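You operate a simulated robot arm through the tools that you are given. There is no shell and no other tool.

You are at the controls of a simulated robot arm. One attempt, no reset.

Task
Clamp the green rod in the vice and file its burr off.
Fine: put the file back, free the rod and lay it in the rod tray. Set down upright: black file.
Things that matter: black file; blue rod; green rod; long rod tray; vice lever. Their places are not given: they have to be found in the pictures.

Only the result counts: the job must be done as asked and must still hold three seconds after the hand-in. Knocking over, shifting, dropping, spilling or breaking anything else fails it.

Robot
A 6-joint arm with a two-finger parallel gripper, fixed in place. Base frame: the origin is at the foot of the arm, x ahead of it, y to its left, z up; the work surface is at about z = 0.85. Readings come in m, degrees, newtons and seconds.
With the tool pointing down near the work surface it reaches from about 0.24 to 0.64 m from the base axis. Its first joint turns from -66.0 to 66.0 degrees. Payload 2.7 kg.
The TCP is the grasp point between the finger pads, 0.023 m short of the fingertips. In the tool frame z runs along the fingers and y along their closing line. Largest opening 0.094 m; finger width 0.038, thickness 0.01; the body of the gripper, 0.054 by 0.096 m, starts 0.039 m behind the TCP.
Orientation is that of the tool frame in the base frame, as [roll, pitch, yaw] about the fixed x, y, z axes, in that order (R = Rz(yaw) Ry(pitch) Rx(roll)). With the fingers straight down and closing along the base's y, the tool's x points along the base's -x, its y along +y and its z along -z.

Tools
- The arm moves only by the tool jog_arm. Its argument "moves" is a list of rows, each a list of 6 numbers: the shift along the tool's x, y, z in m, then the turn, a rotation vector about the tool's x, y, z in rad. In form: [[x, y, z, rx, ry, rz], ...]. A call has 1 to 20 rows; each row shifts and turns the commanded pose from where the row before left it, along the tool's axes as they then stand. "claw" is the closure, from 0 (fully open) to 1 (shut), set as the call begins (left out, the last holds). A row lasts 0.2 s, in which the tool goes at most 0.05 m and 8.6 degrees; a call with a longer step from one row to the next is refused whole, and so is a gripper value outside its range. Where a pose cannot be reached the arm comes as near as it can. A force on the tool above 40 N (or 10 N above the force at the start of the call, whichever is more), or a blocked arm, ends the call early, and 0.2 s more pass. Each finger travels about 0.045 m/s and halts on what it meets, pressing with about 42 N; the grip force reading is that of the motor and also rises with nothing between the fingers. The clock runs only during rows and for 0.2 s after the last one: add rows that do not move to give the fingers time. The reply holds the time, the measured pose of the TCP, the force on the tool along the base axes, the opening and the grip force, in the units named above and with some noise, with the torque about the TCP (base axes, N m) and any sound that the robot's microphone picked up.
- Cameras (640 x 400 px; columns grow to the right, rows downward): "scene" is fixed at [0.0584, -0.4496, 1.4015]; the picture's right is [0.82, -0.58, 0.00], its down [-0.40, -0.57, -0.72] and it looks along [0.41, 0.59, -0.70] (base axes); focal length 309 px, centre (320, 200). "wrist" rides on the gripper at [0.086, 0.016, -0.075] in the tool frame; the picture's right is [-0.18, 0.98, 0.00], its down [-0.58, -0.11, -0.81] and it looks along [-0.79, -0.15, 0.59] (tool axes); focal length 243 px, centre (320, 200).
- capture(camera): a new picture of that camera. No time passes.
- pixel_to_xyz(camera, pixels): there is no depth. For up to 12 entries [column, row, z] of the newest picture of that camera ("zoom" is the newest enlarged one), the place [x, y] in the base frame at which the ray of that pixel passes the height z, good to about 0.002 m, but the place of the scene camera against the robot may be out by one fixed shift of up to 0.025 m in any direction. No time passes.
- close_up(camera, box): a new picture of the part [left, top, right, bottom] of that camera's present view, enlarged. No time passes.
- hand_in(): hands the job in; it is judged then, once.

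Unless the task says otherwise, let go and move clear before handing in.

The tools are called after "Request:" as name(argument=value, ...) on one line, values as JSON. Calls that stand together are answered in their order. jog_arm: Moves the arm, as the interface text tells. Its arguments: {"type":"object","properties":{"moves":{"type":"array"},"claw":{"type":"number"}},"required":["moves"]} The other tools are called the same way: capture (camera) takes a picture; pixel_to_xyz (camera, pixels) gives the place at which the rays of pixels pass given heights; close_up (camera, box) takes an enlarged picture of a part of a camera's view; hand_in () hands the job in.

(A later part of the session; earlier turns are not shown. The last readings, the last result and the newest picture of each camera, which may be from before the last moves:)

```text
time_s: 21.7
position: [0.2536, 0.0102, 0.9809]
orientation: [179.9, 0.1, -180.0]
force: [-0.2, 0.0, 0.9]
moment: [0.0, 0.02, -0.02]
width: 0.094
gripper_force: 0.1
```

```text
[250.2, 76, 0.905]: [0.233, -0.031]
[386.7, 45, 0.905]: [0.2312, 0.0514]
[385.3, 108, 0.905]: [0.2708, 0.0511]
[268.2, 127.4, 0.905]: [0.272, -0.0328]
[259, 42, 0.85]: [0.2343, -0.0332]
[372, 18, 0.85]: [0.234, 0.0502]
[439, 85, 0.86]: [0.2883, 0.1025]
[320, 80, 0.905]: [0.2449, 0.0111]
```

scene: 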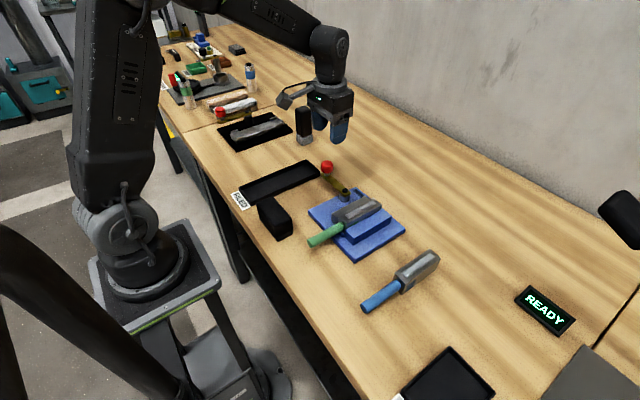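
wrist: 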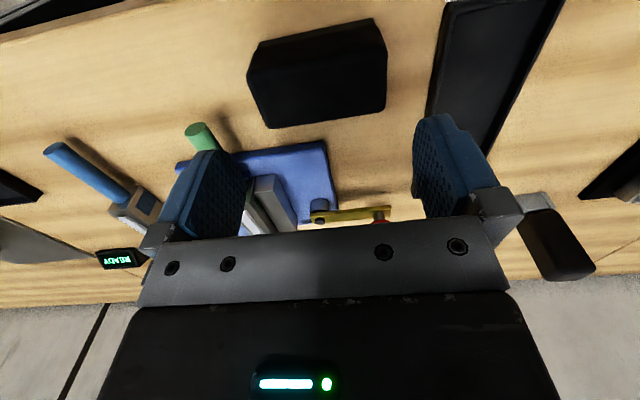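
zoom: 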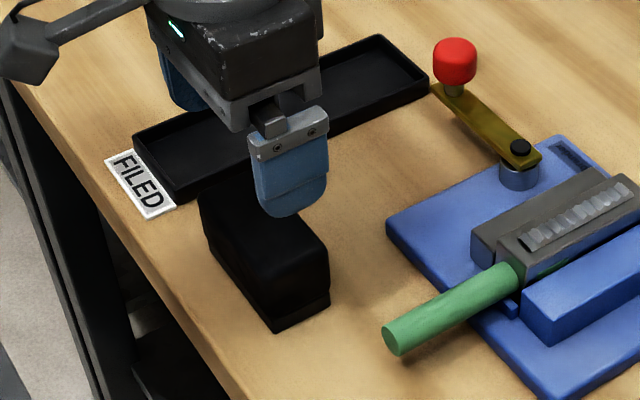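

The file is centred at (0.252, 0.0095), 40 x 83 mm, squared to the axes, leaving about 5 mm per finger. I'll descend slowly to z ≈ 0.884.

Request:
jog_arm(moves=[[0.0015, -0.0007, 0.03, 0, 0, 0], [0, 0, 0.03, 0, 0, 0], [0, 0, 0.02, 0, 0, 0], [0, 0, 0.0165, 0, 0, 0], [0, 0, 0, 0, 0, 0]])

Request:
close_up(camera="scene", box=[230, 150, 350, 260])

Request:
capture(camera="wrist")

```text
time_s: 22.9
position: [0.2518, 0.0114, 0.8848]
orientation: [179.9, 0.1, 180.0]
force: [-0.2, -0.2, -0.2]
moment: [0.0, 0.01, 0.03]
width: 0.0942
gripper_force: 0.1
```

```text
3.64 times, centred on (290, 205) of scene
```

zoom: 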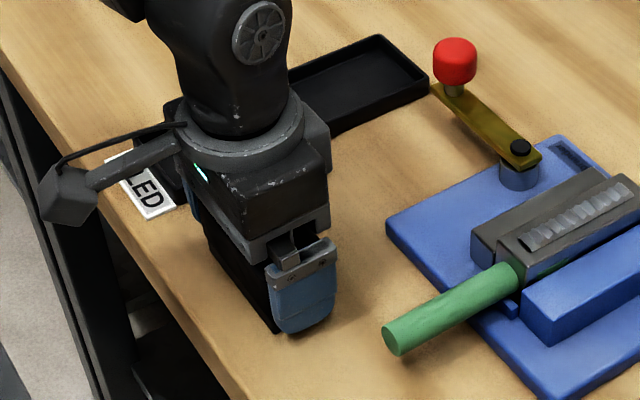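

```text
taken
```

wrist: 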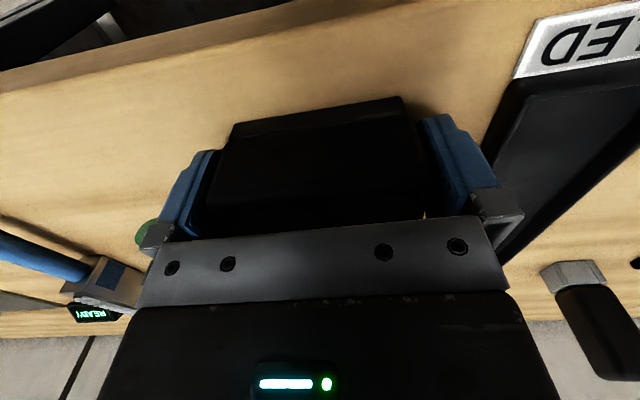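

The pads straddle the file at z 0.885 with no contact. I'll close on it.

Request:
jog_arm(moves=[[0, -0.0015, 0, 0, 0, 0], [0, 0, 0, 0, 0, 0], [0, 0, 0, 0, 0, 0]], claw=1)

```text
time_s: 23.7
position: [0.2519, 0.0071, 0.8849]
orientation: [179.9, 0.2, 179.9]
force: [0.6, -0.6, 0.1]
moment: [-0.01, 0.02, -0.01]
width: 0.0897
gripper_force: 42.0
```

The grip holds at 89.7 mm with 42 N, so the file's real length is about 90 mm. I note the pick pose (0.252, 0.008, 0.885) for returning it, and lift gently.

Request:
jog_arm(moves=[[0, 0, -0.01, 0, 0, 0], [0, 0, -0.03, 0, 0, 0], [0, 0, -0.04, 0, 0, 0], [0, 0, 0, 0, 0, 0]])

Request:
capture(camera="scene")

Request:
close_up(camera="scene", box=[220, 120, 360, 250])

Request:
capture(camera="wrist")

```text
time_s: 24.7
position: [0.255, 0.0077, 0.9629]
orientation: [179.9, 0.2, 179.9]
force: [-0.2, -0.2, -3.6]
moment: [0.01, 0.02, 0.0]
width: 0.0896
gripper_force: 42.0
```

```text
taken
```

scene: 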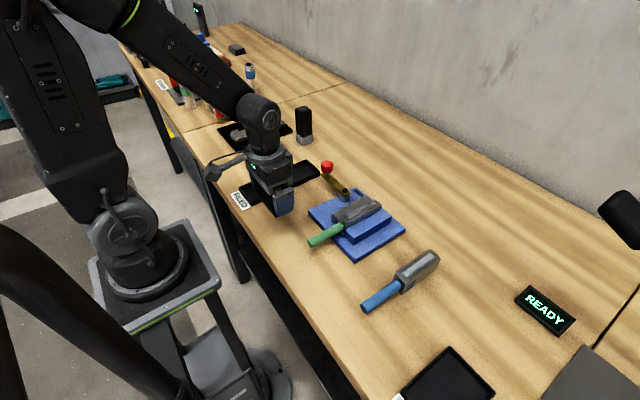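

```text
3.08 times, centred on (290, 185) of scene
```

zoom: 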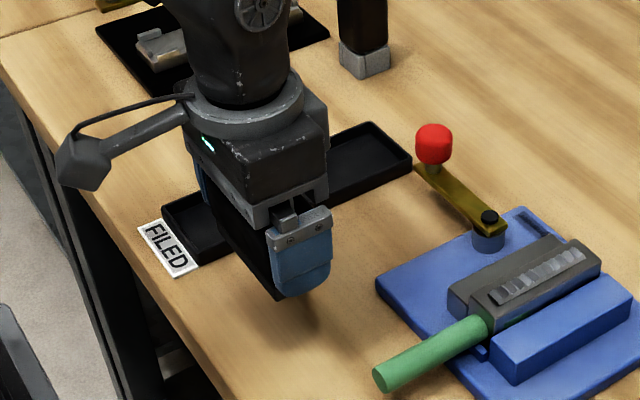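

```text
taken
```

wrist: 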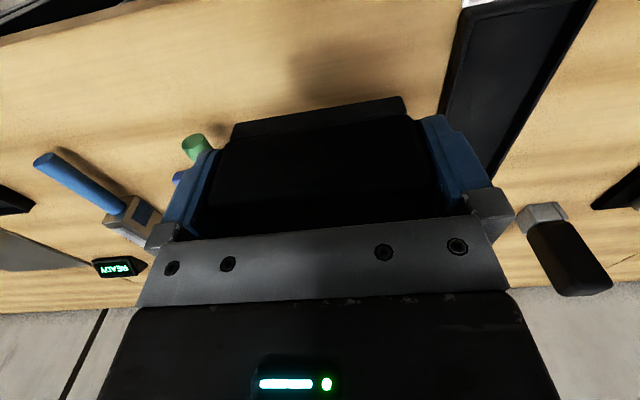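

The file came up cleanly and weighs about 0.37 kg. Its face is 35 mm below the TCP. I'll raise it a little and carry it over the rod block at (0.41,-0.102).

Request:
jog_arm(moves=[[0, 0, -0.03, 0, 0, 0], [-0.031, -0.022, 0, 0, 0, 0], [-0.031, -0.022, 0, 0, 0, 0], [-0.031, -0.022, 0, 0, 0, 0], [-0.031, -0.022, 0, 0, 0, 0], [-0.031, -0.022, 0, 0, 0, 0], [0, 0, 0, 0, 0, 0]])

Request:
close_up(camera="scene", box=[290, 130, 420, 260])

Request:
capture(camera="wrist")

```text
time_s: 26.3
position: [0.4094, -0.1035, 0.9952]
orientation: [179.9, 0.1, 179.9]
force: [0.4, 0.3, -2.3]
moment: [-0.01, 0.02, -0.01]
width: 0.0899
gripper_force: 41.8
```

```text
3.08 times, centred on (355, 195) of scene
```

zoom: 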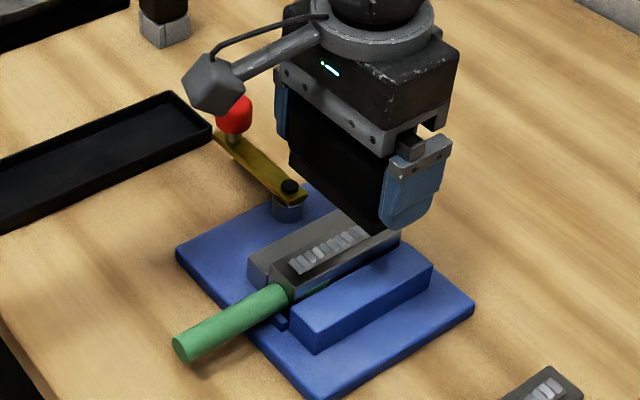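

```text
taken
```

wrist: 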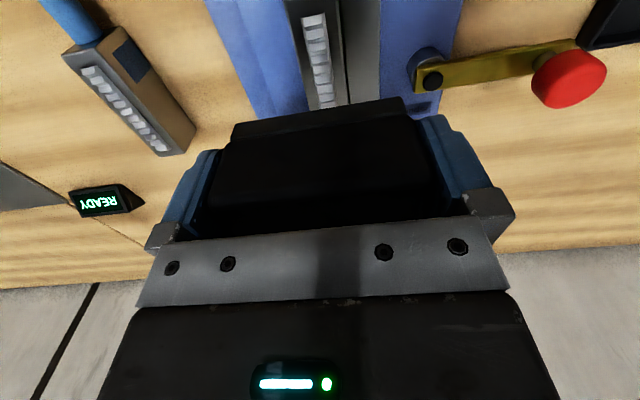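

The file is over the rod at (0.409,-0.1035) with its face at about 0.960. I'll lower to just above the burr and then feel for contact in small steps.

Request:
jog_arm(moves=[[0, 0.001, 0.025, 0, 0, 0], [0, 0, 0.02, 0, 0, 0], [0, 0, 0.004, 0, 0, 0], [0, 0, 0, 0, 0, 0]])

Request:
close_up(camera="scene", box=[310, 160, 410, 250])

```text
time_s: 27.3
position: [0.406, -0.1009, 0.9464]
orientation: [-180.0, 0.1, -180.0]
force: [0.3, 0.0, -2.6]
moment: [-0.04, 0.01, 0.0]
width: 0.09
gripper_force: 41.7
```

```text
4.44 times, centred on (360, 205) of scene
```

zoom: 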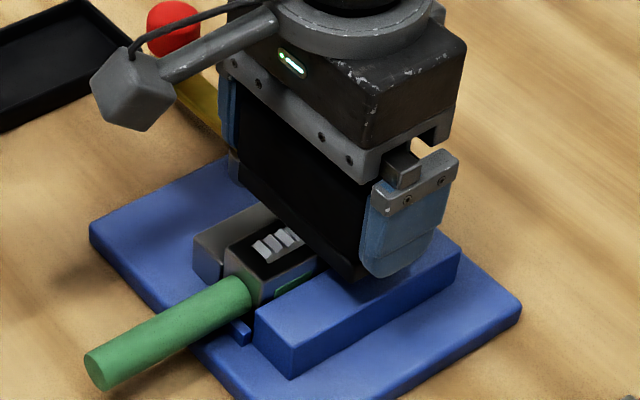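

There is no contact yet at TCP z 0.946. I'll go down in 2 mm steps until I feel the rod.

Request:
jog_arm(moves=[[0, 0, 0.002, 0, 0, 0], [0, 0, 0.002, 0, 0, 0], [0, 0, 0, 0, 0, 0]])

Request:
jog_arm(moves=[[0, 0, 0.002, 0, 0, 0], [0, 0, 0, 0, 0, 0]])

Request:
jog_arm(moves=[[0, 0, 0.002, 0, 0, 0], [0, 0, 0, 0, 0, 0]])

```text
time_s: 28.1
position: [0.4069, -0.1012, 0.9425]
orientation: [179.9, 0.2, -180.0]
force: [0.1, -0.1, -2.1]
moment: [-0.02, 0.0, -0.02]
width: 0.0901
gripper_force: 41.9
```

```text
time_s: 28.7
position: [0.4061, -0.1024, 0.9402]
orientation: [179.9, 0.1, -180.0]
force: [-0.6, 0.5, 2.6]
moment: [-0.03, 0.1, 0.01]
width: 0.0897
gripper_force: 42.0
```

```text
time_s: 29.3
position: [0.4061, -0.1015, 0.941]
orientation: [180.0, 0.3, -179.9]
force: [-8.5, 3.4, 35.3]
moment: [0.22, 0.79, 0.0]
width: 0.0897
gripper_force: 41.9
```

Contact comes at TCP z ≈ 0.940 (face at about 0.905), and the extra 2 mm raised the force to 35 N. I'll ease off by about 1.2 mm to around 12 N and start stroking along the rod.

Request:
jog_arm(moves=[[0, 0, -0.0012, 0, 0, 0], [0.01, 0, 0, 0, 0, 0], [0.01, 0, 0, 0, 0, 0], [0.01, 0, 0, 0, 0, 0], [0, 0, 0, 0, 0, 0]])

Request:
close_up(camera="scene", box=[310, 160, 410, 250])

```text
time_s: 30.5
position: [0.3755, -0.1026, 0.9393]
orientation: [179.8, 0.3, -180.0]
force: [11.9, -0.4, 11.1]
moment: [0.02, -0.19, -0.01]
width: 0.0895
gripper_force: 42.1
```

```text
4.44 times, centred on (360, 205) of scene
```

zoom: 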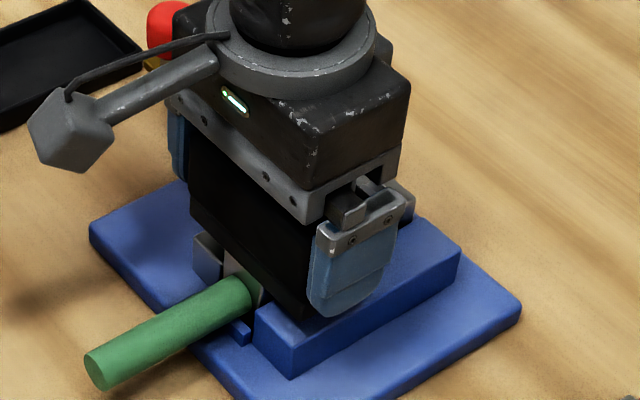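

The contact force is about 14 N with rubbing friction. Now a long forward stroke along the burr.

Request:
jog_arm(moves=[[-0.01, 0, 0, 0, 0, 0], [-0.01, 0, 0, 0, 0, 0], [-0.01, 0, 0, 0, 0, 0], [-0.01, 0, 0, 0, 0, 0], [-0.01, 0, 0, 0, 0, 0], [-0.01, 0, 0, 0, 0, 0], [-0.01, 0, 0, 0, 0, 0], [0, 0, 0, 0, 0, 0]])

Request:
close_up(camera="scene", box=[310, 160, 410, 250])

Request:
capture(camera="wrist")

```text
time_s: 30.9
position: [0.3763, -0.1011, 0.9396]
orientation: [179.8, -0.8, 180.0]
force: [-8.0, 1.4, 10.1]
moment: [-0.03, -0.03, -0.01]
width: 0.0899
gripper_force: 42.0
stopped in row 1: the force on the tool passed its limit at 53 N (the readings are from after the stop); the commanded pose is now the measured one
```

```text
4.44 times, centred on (360, 205) of scene
```

zoom: 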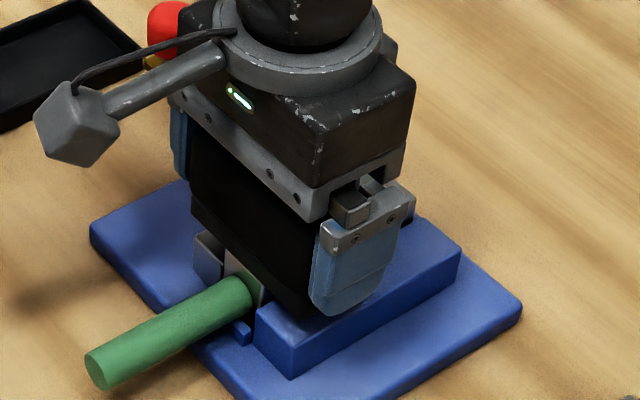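

```text
taken
```

wrist: 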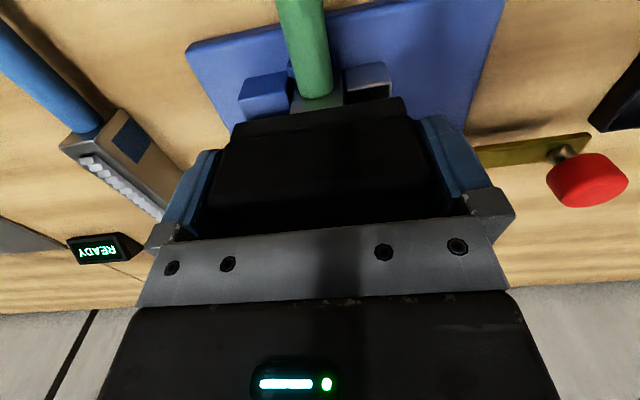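

The forward stroke caught at once (53 N), perhaps because the face dropped behind unfiled burr ahead of it. I'll lift off and look at the burr's present state.

Request:
jog_arm(moves=[[0, 0, -0.015, 0, 0, 0], [0, 0, -0.025, 0, 0.014, 0], [-0.04, 0, 0, 0, 0, 0], [-0.04, 0, 0, 0, 0, 0], [-0.01, 0, 0, 0, 0, 0], [0, 0, 0, 0, 0, 0]])

Request:
close_up(camera="scene", box=[310, 180, 400, 250])

Request:
capture(camera="wrist")

Request:
close_up(camera="wrist", box=[230, 0, 400, 120])

```text
time_s: 32.3
position: [0.468, -0.0996, 0.977]
orientation: [179.8, -1.5, -180.0]
force: [0.8, 0.1, -2.7]
moment: [-0.02, -0.03, -0.02]
width: 0.0897
gripper_force: 41.9
```

```text
5.71 times, centred on (355, 215) of scene
```

zoom: 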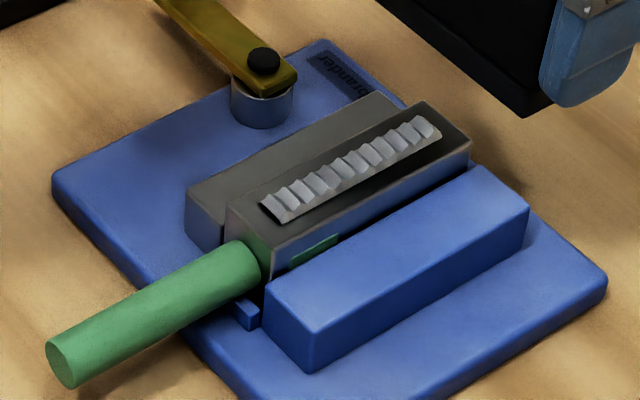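

```text
taken
```

wrist: 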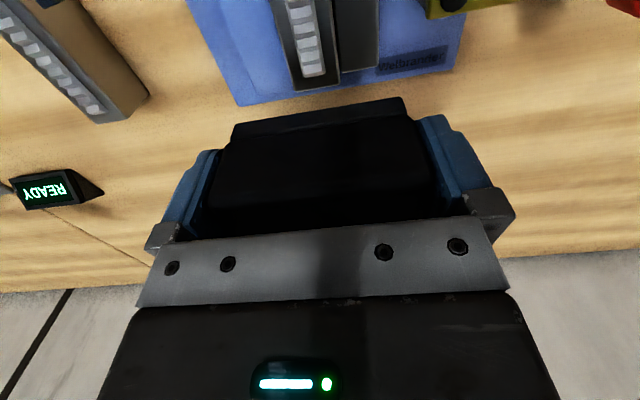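

```text
3.33 times, centred on (315, 60) of wrist
```

zoom: 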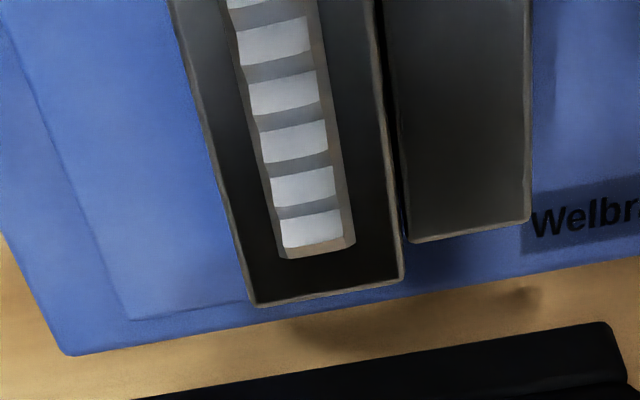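

The burr still looks intact after that short stroke. Held crosswise, the short face tips and digs in, so I'll turn the file 90° to lie along the rod, which is stiffer along the closing line, and file that way.

Request:
jog_arm(moves=[[0.03, 0, 0, 0, -0.026, 0], [0.028, 0, 0, 0, 0, 0.1208], [0, 0, 0, 0, 0, 0.1208], [0, 0, 0, 0, 0, 0.1208], [0, 0, 0, 0, 0, 0.1208], [0, 0, 0, 0, 0, 0.1208], [0, 0, 0, 0, 0, 0.1208], [0, 0, 0, 0, 0, 0.1208], [0, 0, 0, 0, 0, 0.1208], [0, 0, 0, 0, 0, 0.1208], [0, 0, 0, 0, 0, 0.1208], [0, 0, 0, 0, 0, 0.1208], [0, 0, 0, 0, 0, 0.1208], [0, 0, 0, 0, 0, 0.1208], [0, 0, 0, 0, 0, 0]])

Request:
close_up(camera="scene", box=[300, 150, 410, 250])

Request:
capture(camera="wrist")

```text
time_s: 35.5
position: [0.4087, -0.1006, 0.9784]
orientation: [180.0, -0.2, 89.8]
force: [-0.3, 0.2, -2.7]
moment: [0.01, 0.0, 0.02]
width: 0.0899
gripper_force: 41.6
```

```text
4.00 times, centred on (355, 200) of scene
```

zoom: 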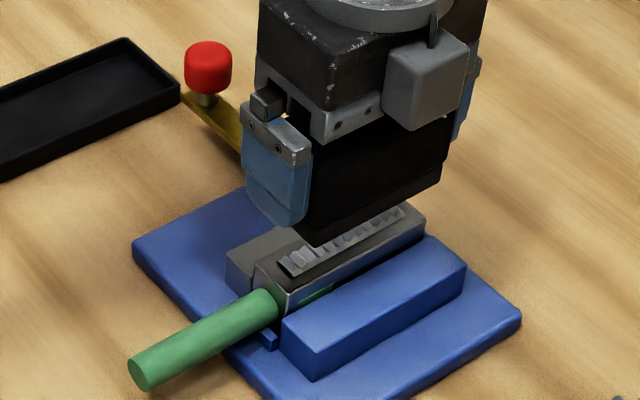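

```text
taken
```

wrist: 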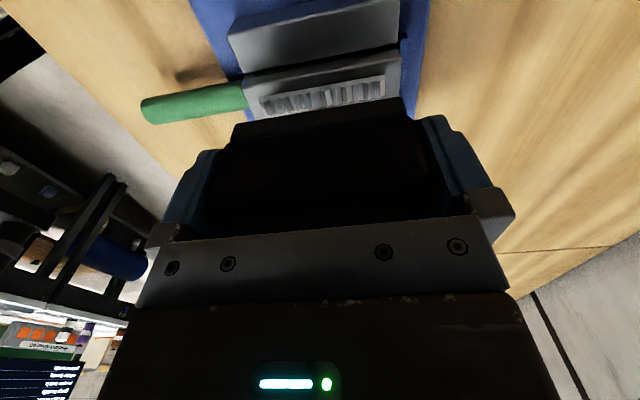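

The file is now aligned along the rod. I'll check the whole scene once for clearance before lowering.

Request:
capture(camera="scene")

Request:
close_up(camera="wrist", box=[130, 0, 430, 130])

```text
taken
```

scene: 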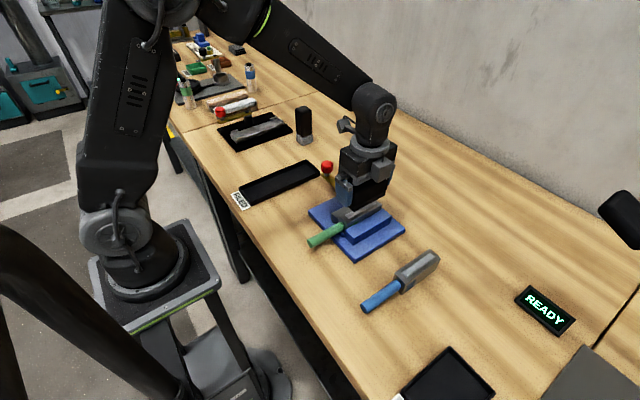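

```text
2.13 times, centred on (280, 65) of wrist
```

zoom: 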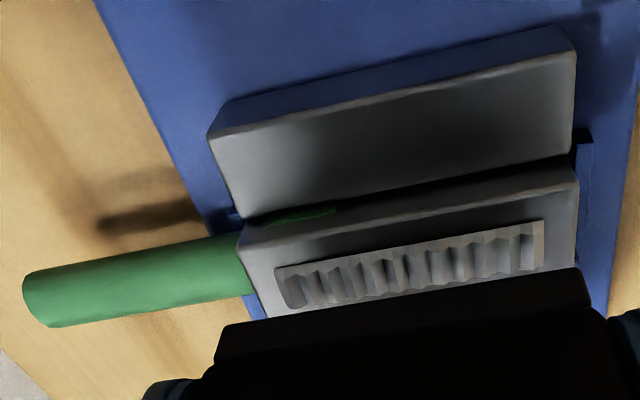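

Clearance is fine and the wrist view shows the jaw tight against the rod, with the corrugated burr strip under the file. I'll lower to contact gently.

Request:
jog_arm(moves=[[-0.001, 0, 0.02, 0, 0, 0], [0, 0.001, 0.014, 0, 0, 0], [0, 0, 0.002, 0, 0, 0], [0, 0, 0, 0, 0, 0]])

Request:
jog_arm(moves=[[0, 0, 0.0015, 0, 0, 0], [0, 0, 0, 0, 0, 0]])

Request:
jog_arm(moves=[[0, 0, 0.001, 0, 0, 0], [0, 0, 0, 0, 0, 0]])

```text
time_s: 36.5
position: [0.4111, -0.1031, 0.9426]
orientation: [-179.9, -0.2, 90.0]
force: [0.1, -0.2, -3.1]
moment: [-0.02, 0.05, -0.01]
width: 0.0896
gripper_force: 41.5
```

```text
time_s: 37.1
position: [0.4104, -0.1029, 0.9399]
orientation: [-179.9, -0.2, 90.0]
force: [-0.7, 0.0, -2.8]
moment: [0.0, -0.03, -0.01]
width: 0.0897
gripper_force: 41.8
```

```text
time_s: 37.7
position: [0.4109, -0.1027, 0.9396]
orientation: [180.0, -0.3, 89.9]
force: [-2.9, 2.6, 3.3]
moment: [0.03, -0.1, 0.06]
width: 0.0897
gripper_force: 41.6
```

Contact with about 6 N. I'll add a little pressure and stroke forward 2 cm along the rod.

Request:
jog_arm(moves=[[0, 0, 0.0003, 0, 0, 0], [0, 0.005, 0, 0, 0, 0], [0, 0.005, 0, 0, 0, 0], [0, 0.005, 0, 0, 0, 0], [0, 0.005, 0, 0, 0, 0]])

Request:
jog_arm(moves=[[0, -0.005, 0, 0, 0, 0], [0, -0.005, 0, 0, 0, 0], [0, -0.005, 0, 0, 0, 0], [0, -0.005, 0, 0, 0, 0], [0, -0.005, 0, 0, 0, 0], [0, -0.005, 0, 0, 0, 0]])

```text
time_s: 38.9
position: [0.4311, -0.1013, 0.9417]
orientation: [-179.9, -0.1, 90.0]
force: [-1.9, -0.9, 0.5]
moment: [-0.06, 0.01, -0.07]
width: 0.0898
gripper_force: 41.8
```

```text
time_s: 40.3
position: [0.4024, -0.1024, 0.9396]
orientation: [179.8, -0.2, 90.0]
force: [13.7, 0.7, 18.3]
moment: [-0.14, 0.49, 0.03]
width: 0.0897
gripper_force: 42.2
```

Strokes now run both ways with 3–20 N of contact. I'll make longer back-and-forth strokes and then check the burr.

Request:
jog_arm(moves=[[0, 0.008, 0, 0, 0, 0], [0, 0.008, 0, 0, 0, 0], [0, 0.008, 0, 0, 0, 0], [0, 0.008, 0, 0, 0, 0], [0, 0.006, 0, 0, 0, 0], [0, -0.008, 0, 0, 0, 0], [0, -0.008, 0, 0, 0, 0], [0, -0.008, 0, 0, 0, 0], [0, -0.008, 0, 0, 0, 0], [0, -0.008, 0, 0, 0, 0], [0, -0.008, 0, 0, 0, 0]])

Request:
close_up(camera="scene", box=[300, 150, 410, 250])

```text
time_s: 40.7
position: [0.4032, -0.1017, 0.9407]
orientation: [-179.5, -0.2, 89.9]
force: [-8.8, 2.4, 9.8]
moment: [-0.06, -0.24, 0.0]
width: 0.0897
gripper_force: 42.3
stopped in row 1: the force on the tool passed its limit at 48 N (the readings are from after the stop); the commanded pose is now the measured one
```

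```text
4.00 times, centred on (355, 200) of scene
```

zoom: 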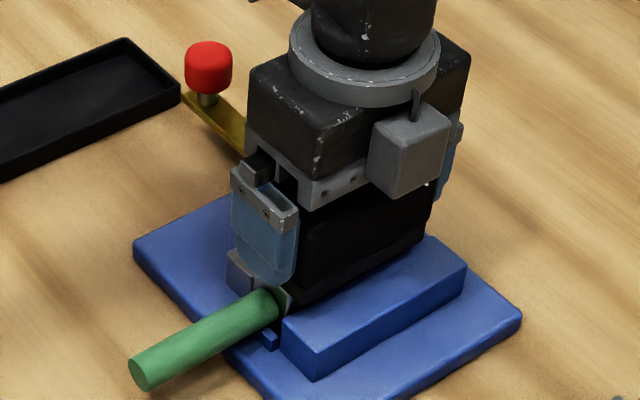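

Reversing under about 20 N of normal force made the file stick. I'll ease the pressure and stroke with smaller steps.

Request:
jog_arm(moves=[[0, 0, -0.0005, -0.0087, 0, 0], [0, 0.004, 0, 0, 0, 0], [0, 0.004, 0, 0, 0, 0], [0, 0.004, 0, 0, 0, 0], [0, 0.004, 0, 0, 0, 0], [0, 0.004, 0, 0, 0, 0], [0, 0.004, 0, 0, 0, 0]])

Request:
jog_arm(moves=[[0, -0.004, 0, 0, 0, 0], [0, -0.004, 0, 0, 0, 0], [0, -0.004, 0, 0, 0, 0], [0, -0.004, 0, 0, 0, 0], [0, -0.004, 0, 0, 0, 0], [0, -0.004, 0, 0, 0, 0]])

```text
time_s: 42.3
position: [0.4276, -0.1037, 0.9387]
orientation: [-179.9, -0.2, 89.9]
force: [-6.8, 0.1, 4.5]
moment: [-0.06, 0.23, -0.07]
width: 0.0901
gripper_force: 42.8
```

```text
time_s: 43.7
position: [0.4043, -0.104, 0.9411]
orientation: [-179.9, -0.3, 89.9]
force: [0.3, 0.0, -2.4]
moment: [0.03, 0.05, 0.03]
width: 0.0897
gripper_force: 42.3
```

Contact was lost at the end of the last stroke. I'll lift and pull back to see whether the burr has changed.

Request:
jog_arm(moves=[[0, 0, -0.03, 0, 0, 0], [0.04, 0, 0, 0, 0, 0], [0.04, 0, 0, 0, 0, 0], [0, 0, 0, 0, 0, 0]])

Request:
close_up(camera="scene", box=[310, 180, 400, 250])

Request:
close_up(camera="scene", box=[335, 190, 385, 225])

Request:
close_up(camera="scene", box=[385, 245, 445, 290])

```text
time_s: 44.7
position: [0.4034, -0.0248, 0.9709]
orientation: [180.0, -0.3, 90.0]
force: [-0.5, -0.5, -3.0]
moment: [-0.01, -0.01, 0.0]
width: 0.0898
gripper_force: 42.1
```

```text
5.71 times, centred on (355, 215) of scene
```

zoom: 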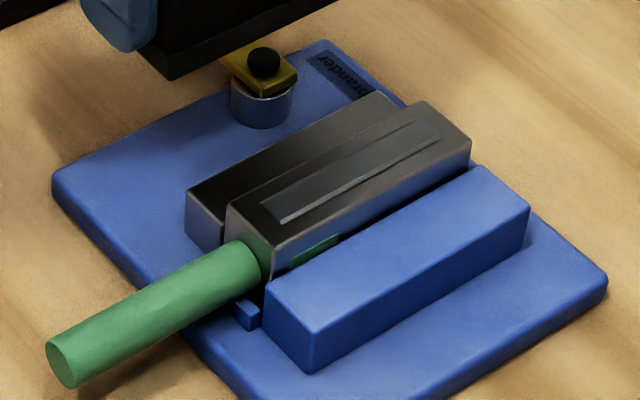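

```text
11.43 times, centred on (360, 208) of scene
```

zoom: 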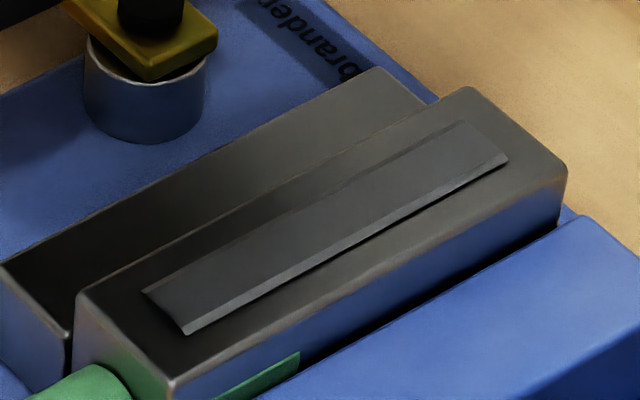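

```text
8.89 times, centred on (415, 268) of scene
```

zoom: 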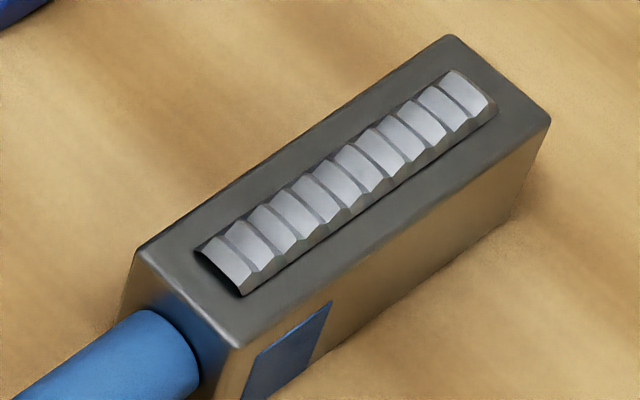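

The ridged burr is gone: the strip on the green rod is now smooth and dark, unlike the still-ridged one on the blue rod. I'll do one more light pass to check that nothing more comes off.

Request:
jog_arm(moves=[[-0.04, 0, 0, 0, 0, 0], [-0.038, 0, 0, 0, 0, 0], [0, 0, 0.02, 0, 0, 0], [0, 0, 0.009, 0, 0, 0], [0, 0, 0.0015, 0, 0, 0], [0, 0, 0, 0, 0, 0]])

Request:
jog_arm(moves=[[0, 0, 0.001, 0, 0, 0], [0, 0, 0, 0, 0, 0]])

Request:
jog_arm(moves=[[0, 0, 0.0007, 0, 0, 0], [0, 0, 0, 0, 0, 0]])

```text
time_s: 46.1
position: [0.4036, -0.1007, 0.9399]
orientation: [180.0, -0.3, 89.9]
force: [0.5, -0.6, -2.2]
moment: [0.01, -0.03, -0.02]
width: 0.0896
gripper_force: 41.4
```

```text
time_s: 46.7
position: [0.4028, -0.0998, 0.9398]
orientation: [179.9, -0.2, 89.9]
force: [-6.1, 1.5, 18.5]
moment: [-0.25, 0.88, -0.13]
width: 0.0901
gripper_force: 42.4
```

```text
time_s: 47.5
position: [0.404, -0.1015, 0.94]
orientation: [180.0, -0.2, 90.0]
force: [-3.0, 2.4, 6.7]
moment: [-0.05, 0.33, -0.08]
width: 0.0896
gripper_force: 42.0
stopped in row 2: the force on the tool passed its limit at 40 N (the readings are from after the stop); the commanded pose is now the measured one
```

Contact now gives about 9 N of normal force at nearly the same height. I'll do a forward and a backward stroke at this light pressure.

Request:
jog_arm(moves=[[0, 0.004, 0, 0, 0, 0], [0, 0.004, 0, 0, 0, 0], [0, 0.004, 0, 0, 0, 0], [0, 0.004, 0, 0, 0, 0], [0, 0.004, 0, 0, 0, 0], [0, 0.004, 0, 0, 0, 0]])

Request:
jog_arm(moves=[[0, -0.004, 0, 0, 0, 0], [0, -0.004, 0, 0, 0, 0], [0, -0.004, 0, 0, 0, 0], [0, -0.004, 0, 0, 0, 0], [0, -0.004, 0, 0, 0, 0], [0, -0.004, 0, 0, 0, 0]])

Request:
jog_arm(moves=[[0, 0, -0.03, 0, 0, 0], [0.04, 0, 0, 0, 0, 0], [0.04, 0, 0, 0, 0, 0], [0, 0, 0, 0, 0, 0]])

Request:
close_up(camera="scene", box=[335, 190, 385, 225])

Request:
close_up(camera="scene", box=[290, 160, 420, 270])

```text
time_s: 48.9
position: [0.4274, -0.101, 0.9404]
orientation: [179.8, -0.1, 90.0]
force: [-15.7, -3.7, 24.0]
moment: [-0.31, 1.26, -0.02]
width: 0.0899
gripper_force: 41.9
```

```text
time_s: 50.3
position: [0.4037, -0.1007, 0.9396]
orientation: [179.8, -0.3, 89.9]
force: [8.8, 0.7, 10.0]
moment: [-0.14, 0.04, 0.12]
width: 0.0899
gripper_force: 42.0
```

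```text
time_s: 51.3
position: [0.4021, -0.0202, 0.9677]
orientation: [179.9, -0.2, 89.8]
force: [0.4, 0.1, -2.1]
moment: [0.01, -0.02, 0.0]
width: 0.0895
gripper_force: 41.7
```

```text
11.43 times, centred on (360, 208) of scene
```

zoom: 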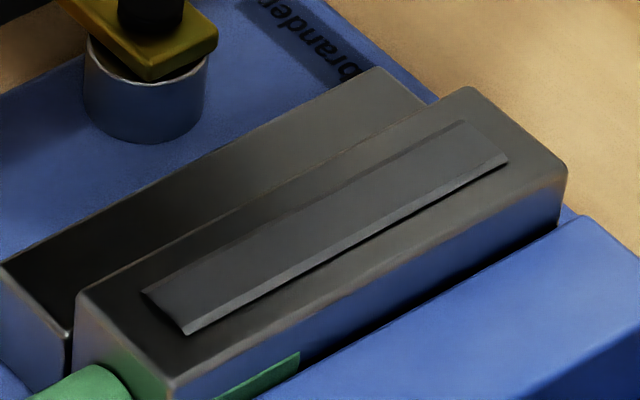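

```text
3.64 times, centred on (355, 215) of scene
```

zoom: 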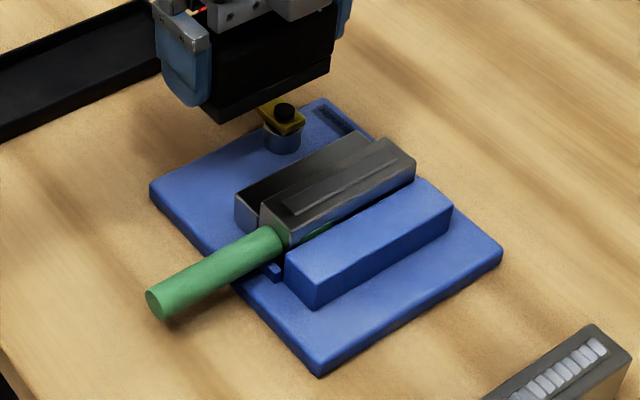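

No further change, so the burr is fully filed off. Now I'll return the file: lift, turn back 90° and carry it over its original place.

Request:
jog_arm(moves=[[0, 0, -0.04, 0, 0, 0], [0, 0, 0, 0, 0, -0.1208], [0, 0, 0, 0, 0, -0.1208], [0, 0, 0, 0, 0, -0.1208], [0, 0, 0, 0, 0, -0.1208], [0, 0, 0, 0, 0, -0.1208], [0, 0, 0, 0, 0, -0.1208], [0, 0, 0, 0, 0, -0.1208], [0, 0, 0, 0, 0, -0.1208], [0, 0, 0, 0, 0, -0.1208], [0, 0, 0, 0, 0, -0.1208], [0, 0, 0, 0, 0, -0.1208], [0, 0, 0, 0, 0, -0.1208], [0, 0, 0, 0, 0, -0.1208], [0.0375, 0.007, 0, 0, 0, 0], [0.0375, 0.007, 0, 0, 0, 0], [0.0375, 0.007, 0, 0, 0, 0], [0.0375, 0.007, 0, 0, 0, 0], [0, 0, 0, 0, 0, 0]])

Request:
capture(camera="scene")

```text
time_s: 55.3
position: [0.2543, 0.0061, 1.0065]
orientation: [179.8, 0.2, 179.8]
force: [-0.6, -0.6, -2.9]
moment: [-0.01, 0.03, 0.03]
width: 0.0898
gripper_force: 42.0
```

```text
taken
```

scene: 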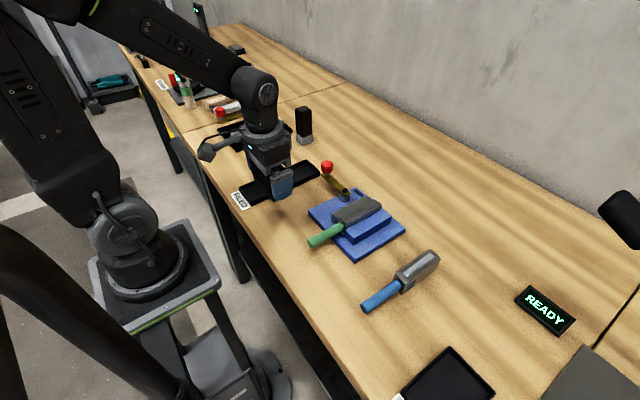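

The file is above its place at (0.254, 0.006). I'll correct by about 2 mm and lower it to just above the table.

Request:
jog_arm(moves=[[0.002, 0.002, 0.04, 0, 0, 0], [0, 0, 0.04, 0, 0, 0], [0, 0, 0.025, 0, 0, 0], [0, 0, 0.01, 0, 0, 0], [0, 0, 0, 0, 0, 0]])

Request:
close_up(camera="scene", box=[220, 150, 340, 260])

```text
time_s: 56.5
position: [0.2542, 0.0108, 0.8938]
orientation: [179.8, 0.2, 179.9]
force: [0.2, 0.1, -3.4]
moment: [-0.03, -0.01, -0.01]
width: 0.0899
gripper_force: 42.6
```

```text
3.64 times, centred on (280, 205) of scene
```

zoom: 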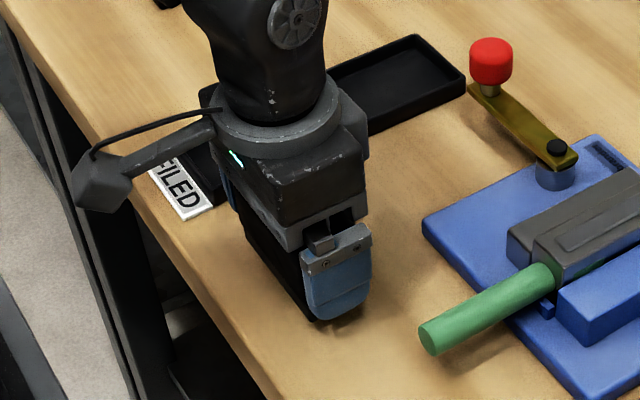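

The face is roughly 8 mm above the table with no contact. I'll lower in small steps until it touches.

Request:
jog_arm(moves=[[0.001, -0.001, 0.003, 0, 0, 0], [0, 0, 0.003, 0, 0, 0], [0, 0, 0, 0, 0, 0]])

Request:
jog_arm(moves=[[0, 0, 0.0015, 0, 0, 0], [0, 0, 0, 0, 0, 0]])

```text
time_s: 57.3
position: [0.2513, 0.0107, 0.8875]
orientation: [179.8, 0.2, 179.9]
force: [0.0, -0.5, -1.2]
moment: [0.01, 0.01, 0.01]
width: 0.0899
gripper_force: 42.2
```

```text
time_s: 57.9
position: [0.2507, 0.0094, 0.8867]
orientation: [179.8, 0.2, 179.9]
force: [0.1, 0.2, -2.2]
moment: [0.0, 0.01, -0.03]
width: 0.0898
gripper_force: 42.1
```

Request:
jog_arm(moves=[[0, 0, 0.001, 0, 0, 0], [0, 0, 0, 0, 0, 0]])

Request:
jog_arm(moves=[[0, 0, 0.0007, 0, 0, 0], [0, 0, 0, 0, 0, 0]])

```text
time_s: 58.5
position: [0.2515, 0.0094, 0.8866]
orientation: [179.8, 0.1, 179.9]
force: [-0.6, -0.1, -2.6]
moment: [-0.06, 0.0, -0.02]
width: 0.0901
gripper_force: 42.4
```

```text
time_s: 59.1
position: [0.2505, 0.0086, 0.8848]
orientation: [179.9, 0.3, 180.0]
force: [0.1, 0.5, -2.3]
moment: [0.01, -0.01, 0.04]
width: 0.0897
gripper_force: 41.8
```

The readings still show no table contact at z ≈ 0.885 (force still about -2.4 N, the file's weight). I'll go on in sub-millimetre steps.

Request:
jog_arm(moves=[[0, 0, 0.0007, 0, 0, 0], [0, 0, 0, 0, 0, 0]])

Request:
jog_arm(moves=[[0, 0, 0.0007, 0, 0, 0], [0, 0, 0, 0, 0, 0]])

```text
time_s: 59.7
position: [0.2501, 0.0101, 0.8862]
orientation: [179.8, 0.2, 179.9]
force: [-0.3, -0.3, -2.3]
moment: [0.0, 0.01, -0.02]
width: 0.0899
gripper_force: 42.0
```

```text
time_s: 60.3
position: [0.2514, 0.0083, 0.884]
orientation: [179.8, 0.2, 179.9]
force: [0.7, -0.1, -2.5]
moment: [0.02, 0.0, 0.0]
width: 0.0898
gripper_force: 42.3
```

Request:
jog_arm(moves=[[0, 0, 0.001, 0, 0, 0], [0, 0, 0, 0, 0, 0]])

Request:
jog_arm(moves=[[0, 0, 0.001, 0, 0, 0], [0, 0, 0, 0, 0, 0]])

Request:
close_up(camera="scene", box=[250, 190, 310, 250])

```text
time_s: 60.9
position: [0.2509, 0.0082, 0.8836]
orientation: [179.9, 0.2, 179.9]
force: [-5.3, -6.4, 33.0]
moment: [-1.71, 0.38, -0.24]
width: 0.0898
gripper_force: 41.5
```

```text
time_s: 61.2
position: [0.2508, 0.0091, 0.8838]
orientation: [179.7, 0.2, 180.0]
force: [-2.3, -1.4, 10.7]
moment: [-0.49, 0.2, -0.05]
width: 0.0899
gripper_force: 41.6
stopped in row 1: the force on the tool passed its limit at 50 N (the readings are from after the stop); the commanded pose is now the measured one
```

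```text
6.67 times, centred on (280, 220) of scene
```

zoom: 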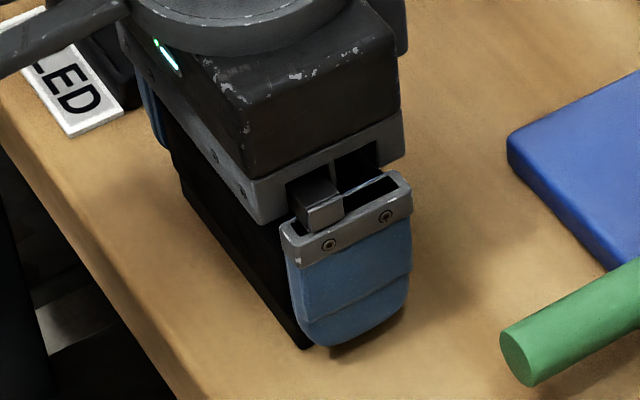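

The file is on the table with light pressure. I'll ease up half a millimetre and open fully.

Request:
jog_arm(moves=[[0, 0, -0.0005, 0, 0, 0], [0, 0, 0, 0, 0, 0], [0, 0, 0, 0, 0, 0]], claw=0)

Request:
capture(camera="wrist")

```text
time_s: 62.0
position: [0.2501, 0.008, 0.8833]
orientation: [179.8, 0.2, 179.8]
force: [0.5, 0.7, -0.2]
moment: [0.05, -0.03, 0.0]
width: 0.094
gripper_force: 0.0
```

```text
taken
```

wrist: 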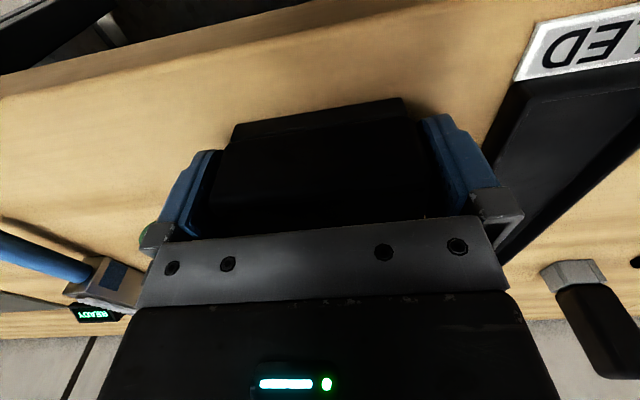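

The file is released with no forces on the tool. I'll rise straight up slowly and check that it stays.

Request:
jog_arm(moves=[[0, 0, -0.01, 0, 0, 0], [0, 0, -0.015, 0, 0, 0], [0, 0, -0.025, 0, 0, 0], [0, 0, -0.04, 0, 0, 0], [0, 0, -0.04, 0, 0, 0], [0, 0, 0, 0, 0, 0]])

Request:
capture(camera="wrist")

Request:
close_up(camera="scene", box=[220, 150, 340, 260])

```text
time_s: 63.4
position: [0.2501, 0.0089, 1.0118]
orientation: [179.8, 0.2, 179.8]
force: [0.2, -0.5, -0.3]
moment: [0.01, -0.04, -0.02]
width: 0.0943
gripper_force: 0.0
```

```text
taken
```

wrist: 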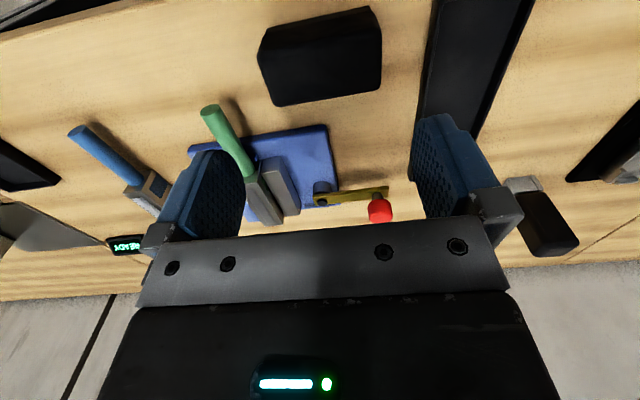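

```text
3.64 times, centred on (280, 205) of scene
```

zoom: 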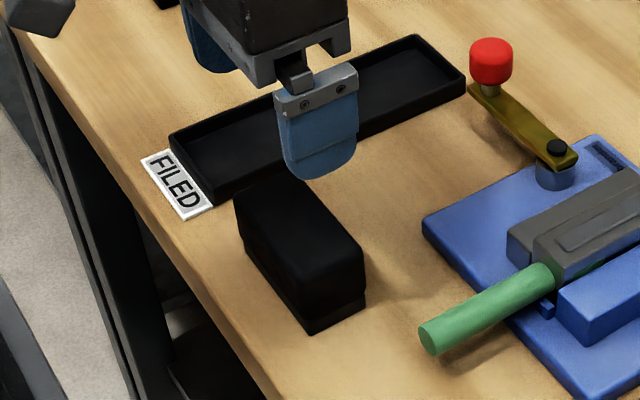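

The file stands upright back in its place. Next I'll free the rod: go over the knob at (0.430, 0.051), turning the wrist to match the lever, with the fingers half closed.

Request:
jog_arm(moves=[[-0.045, 0.0106, 0, 0, 0, 0], [-0.045, 0.0106, 0, 0, 0, 0], [-0.045, 0.0106, 0, 0, 0, 0], [-0.045, 0.0106, 0, 0, 0, 0], [0, 0, 0, 0, 0, 0.1208], [0, 0, 0, 0, 0, 0.1208], [0, 0, 0, 0, 0, 0.1208], [0, 0, 0, 0, 0, 0.1208], [0, 0, 0, 0, 0, 0.1208], [0, 0, 0, 0, 0, 0.1208], [0, 0, 0, 0, 0, 0.1208], [0, 0, 0, 0, 0, 0.1208], [0, 0, 0, 0, 0, 0.1208], [0, 0, 0, 0, 0, 0.1208], [0, 0, 0, 0, 0, 0.1208], [0, 0, 0, 0, 0, 0.1208], [0, 0, 0, 0, 0, 0.1208], [0, 0, 0, 0, 0, 0]], claw=0.4)

Request:
capture(camera="wrist")

Request:
close_up(camera="scene", box=[280, 120, 400, 230])

```text
time_s: 67.2
position: [0.4311, 0.0505, 1.0158]
orientation: [179.8, -0.1, 89.9]
force: [-0.2, 0.3, -0.9]
moment: [0.01, 0.01, -0.02]
width: 0.0565
gripper_force: 0.0
```

```text
taken
```

wrist: 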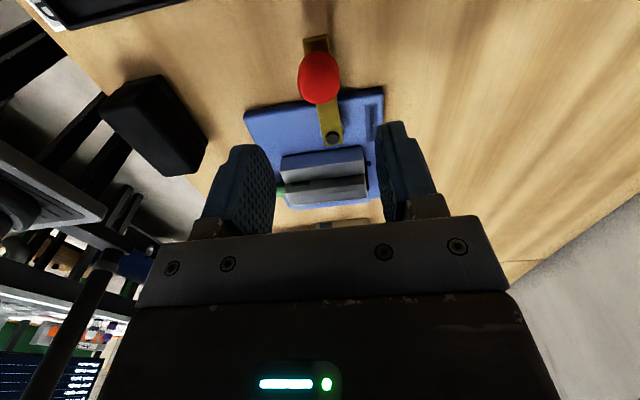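

```text
3.64 times, centred on (340, 175) of scene
```

zoom: 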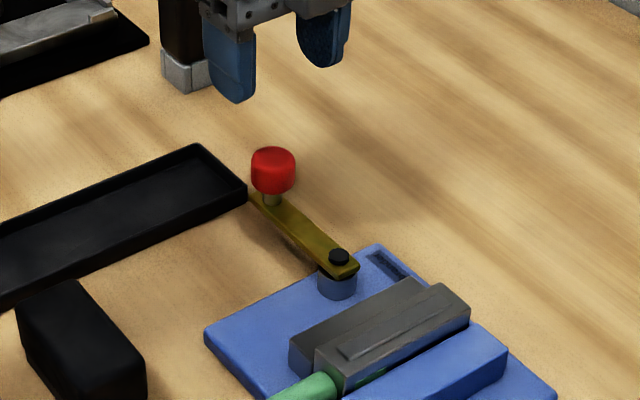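

The knob shows between the fingers at wrist (320,77). I'll check its position before descending.

Request:
pixel_to_xyz(camera="wrist", pixels=[[320, 77, 0.916], [300, 77, 0.916], [340, 77, 0.916], [332, 138, 0.893], [320, 55, 0.92]])

Request:
jog_arm(moves=[[0, 0, 0.03, 0, 0, 0], [0, 0, 0.02, 0, 0, 0], [0, 0, 0, 0, 0, 0]])

Request:
capture(camera="wrist")

```text
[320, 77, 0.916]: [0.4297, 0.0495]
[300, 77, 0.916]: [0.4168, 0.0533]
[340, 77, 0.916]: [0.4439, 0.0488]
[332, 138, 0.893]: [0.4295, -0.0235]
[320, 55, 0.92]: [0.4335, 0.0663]
```

```text
time_s: 68.0
position: [0.4314, 0.0497, 0.9645]
orientation: [179.8, -0.1, 89.8]
force: [-0.1, 0.3, -0.1]
moment: [-0.01, 0.0, -0.02]
width: 0.0566
gripper_force: 0.0
```

```text
taken
```

wrist: 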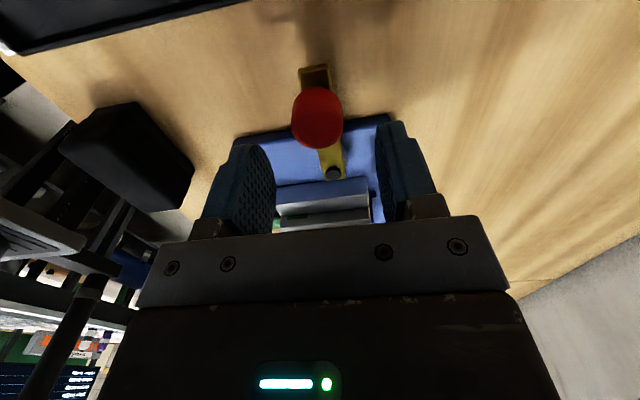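

The knob is at (0.430, 0.050), lined up with the TCP. I'll descend to z ≈ 0.918 and close on it.

Request:
jog_arm(moves=[[0, -0.001, 0.02, 0, 0, 0], [0, 0, 0.02, 0, 0, 0], [0, 0, 0.006, 0, 0, 0], [0, 0, 0, 0, 0, 0]])

Request:
jog_arm(moves=[[0, 0, 0, 0, 0, 0], [0, 0, 0, 0, 0, 0], [0, 0, 0, 0, 0, 0]], claw=1)

```text
time_s: 69.0
position: [0.4288, 0.0502, 0.9186]
orientation: [179.8, -0.3, 90.0]
force: [0.1, -0.1, -1.1]
moment: [0.0, 0.01, 0.0]
width: 0.0565
gripper_force: 0.0
```

```text
time_s: 69.8
position: [0.4293, 0.0509, 0.9189]
orientation: [179.8, -0.1, 90.0]
force: [0.7, 0.4, -0.8]
moment: [0.04, 0.21, 0.0]
width: 0.0295
gripper_force: 45.4
```

The knob is gripped with almost no side load. I'll swing the lever back along the reverse arc.

Request:
jog_arm(moves=[[-0.0002, -0.0048, 0, 0, 0, -0.065], [-0.0002, -0.0048, 0, 0, 0, -0.065], [0, 0, 0, 0, 0, 0]])

Request:
jog_arm(moves=[[-0.0006, -0.0095, 0, 0, 0, -0.13], [-0.0006, -0.0095, 0, 0, 0, -0.13], [0, 0, 0, 0, 0, 0]])

```text
time_s: 70.6
position: [0.4191, 0.0492, 0.9187]
orientation: [179.8, -0.2, 97.5]
force: [6.3, -6.1, -13.8]
moment: [-0.14, 0.35, 0.35]
width: 0.0297
gripper_force: 45.4
```

```text
time_s: 71.4
position: [0.3998, 0.0453, 0.9175]
orientation: [179.8, 0.0, 112.3]
force: [6.8, -16.0, -18.0]
moment: [0.15, 0.43, -0.02]
width: 0.0297
gripper_force: 45.3
```

The lever is moving back (22° so far). The tool is pulled inward by 17 N, so I'll tighten the arc by 1 mm, drop 1 mm and continue.

Request:
jog_arm(moves=[[-0.001, 0, 0.001, 0, 0, 0], [-0.0006, -0.0094, 0, 0, 0, -0.13], [-0.0006, -0.0094, 0, 0, 0, -0.13], [0, 0, 0, 0, 0, 0]])

Request:
jog_arm(moves=[[-0.0006, -0.0094, 0, 0, 0, -0.13], [-0.0006, -0.0094, 0, 0, 0, -0.13], [0, 0, 0, 0, 0, 0]])

Request:
close_up(camera="scene", box=[285, 165, 385, 235])

```text
time_s: 72.4
position: [0.3869, 0.0374, 0.9186]
orientation: [179.3, 0.0, 127.4]
force: [-4.4, 6.0, 34.8]
moment: [0.01, 0.83, 0.03]
width: 0.03
gripper_force: 44.7
```

```text
time_s: 73.3
position: [0.3727, 0.0238, 0.9191]
orientation: [179.6, 0.2, 142.6]
force: [-5.8, 5.2, 5.2]
moment: [-0.34, -0.01, 0.05]
width: 0.03
gripper_force: 44.7
stopped in row 3: the force on the tool passed its limit at 46 N (the readings are from after the stop); the commanded pose is now the measured one
```

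```text
5.71 times, centred on (335, 200) of scene
```

zoom: 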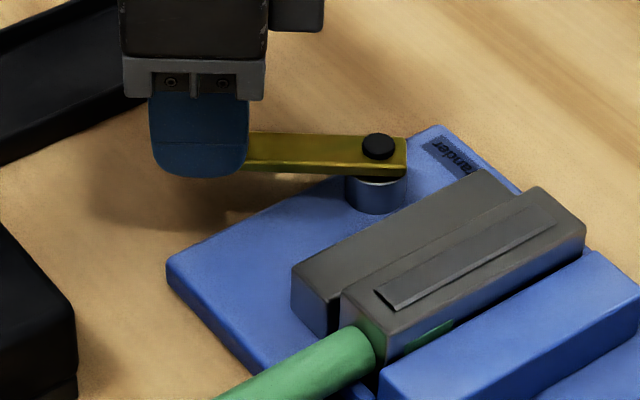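

The stop came mainly from vertical force; the pose is reset and the load is small now. The lever has about 38° left, so I'll continue.

Request:
jog_arm(moves=[[-0.0003, -0.0072, 0, 0, 0, -0.1], [-0.0004, -0.0073, 0, 0, 0, -0.1], [0, 0, 0, 0, 0, 0]])

Request:
jog_arm(moves=[[-0.0004, -0.0073, 0, 0, 0, -0.1], [-0.0004, -0.0073, 0, 0, 0, -0.1], [0, 0, 0, 0, 0, 0]])

```text
time_s: 74.1
position: [0.3646, 0.0116, 0.9182]
orientation: [179.5, 0.2, 154.0]
force: [-5.7, 6.8, 20.4]
moment: [0.15, 1.36, 0.26]
width: 0.0296
gripper_force: 44.9
```

```text
time_s: 74.9
position: [0.3596, -0.0031, 0.918]
orientation: [179.6, 0.3, 165.4]
force: [-12.7, 3.3, 29.4]
moment: [-0.04, 0.34, 0.14]
width: 0.0296
gripper_force: 45.1
```

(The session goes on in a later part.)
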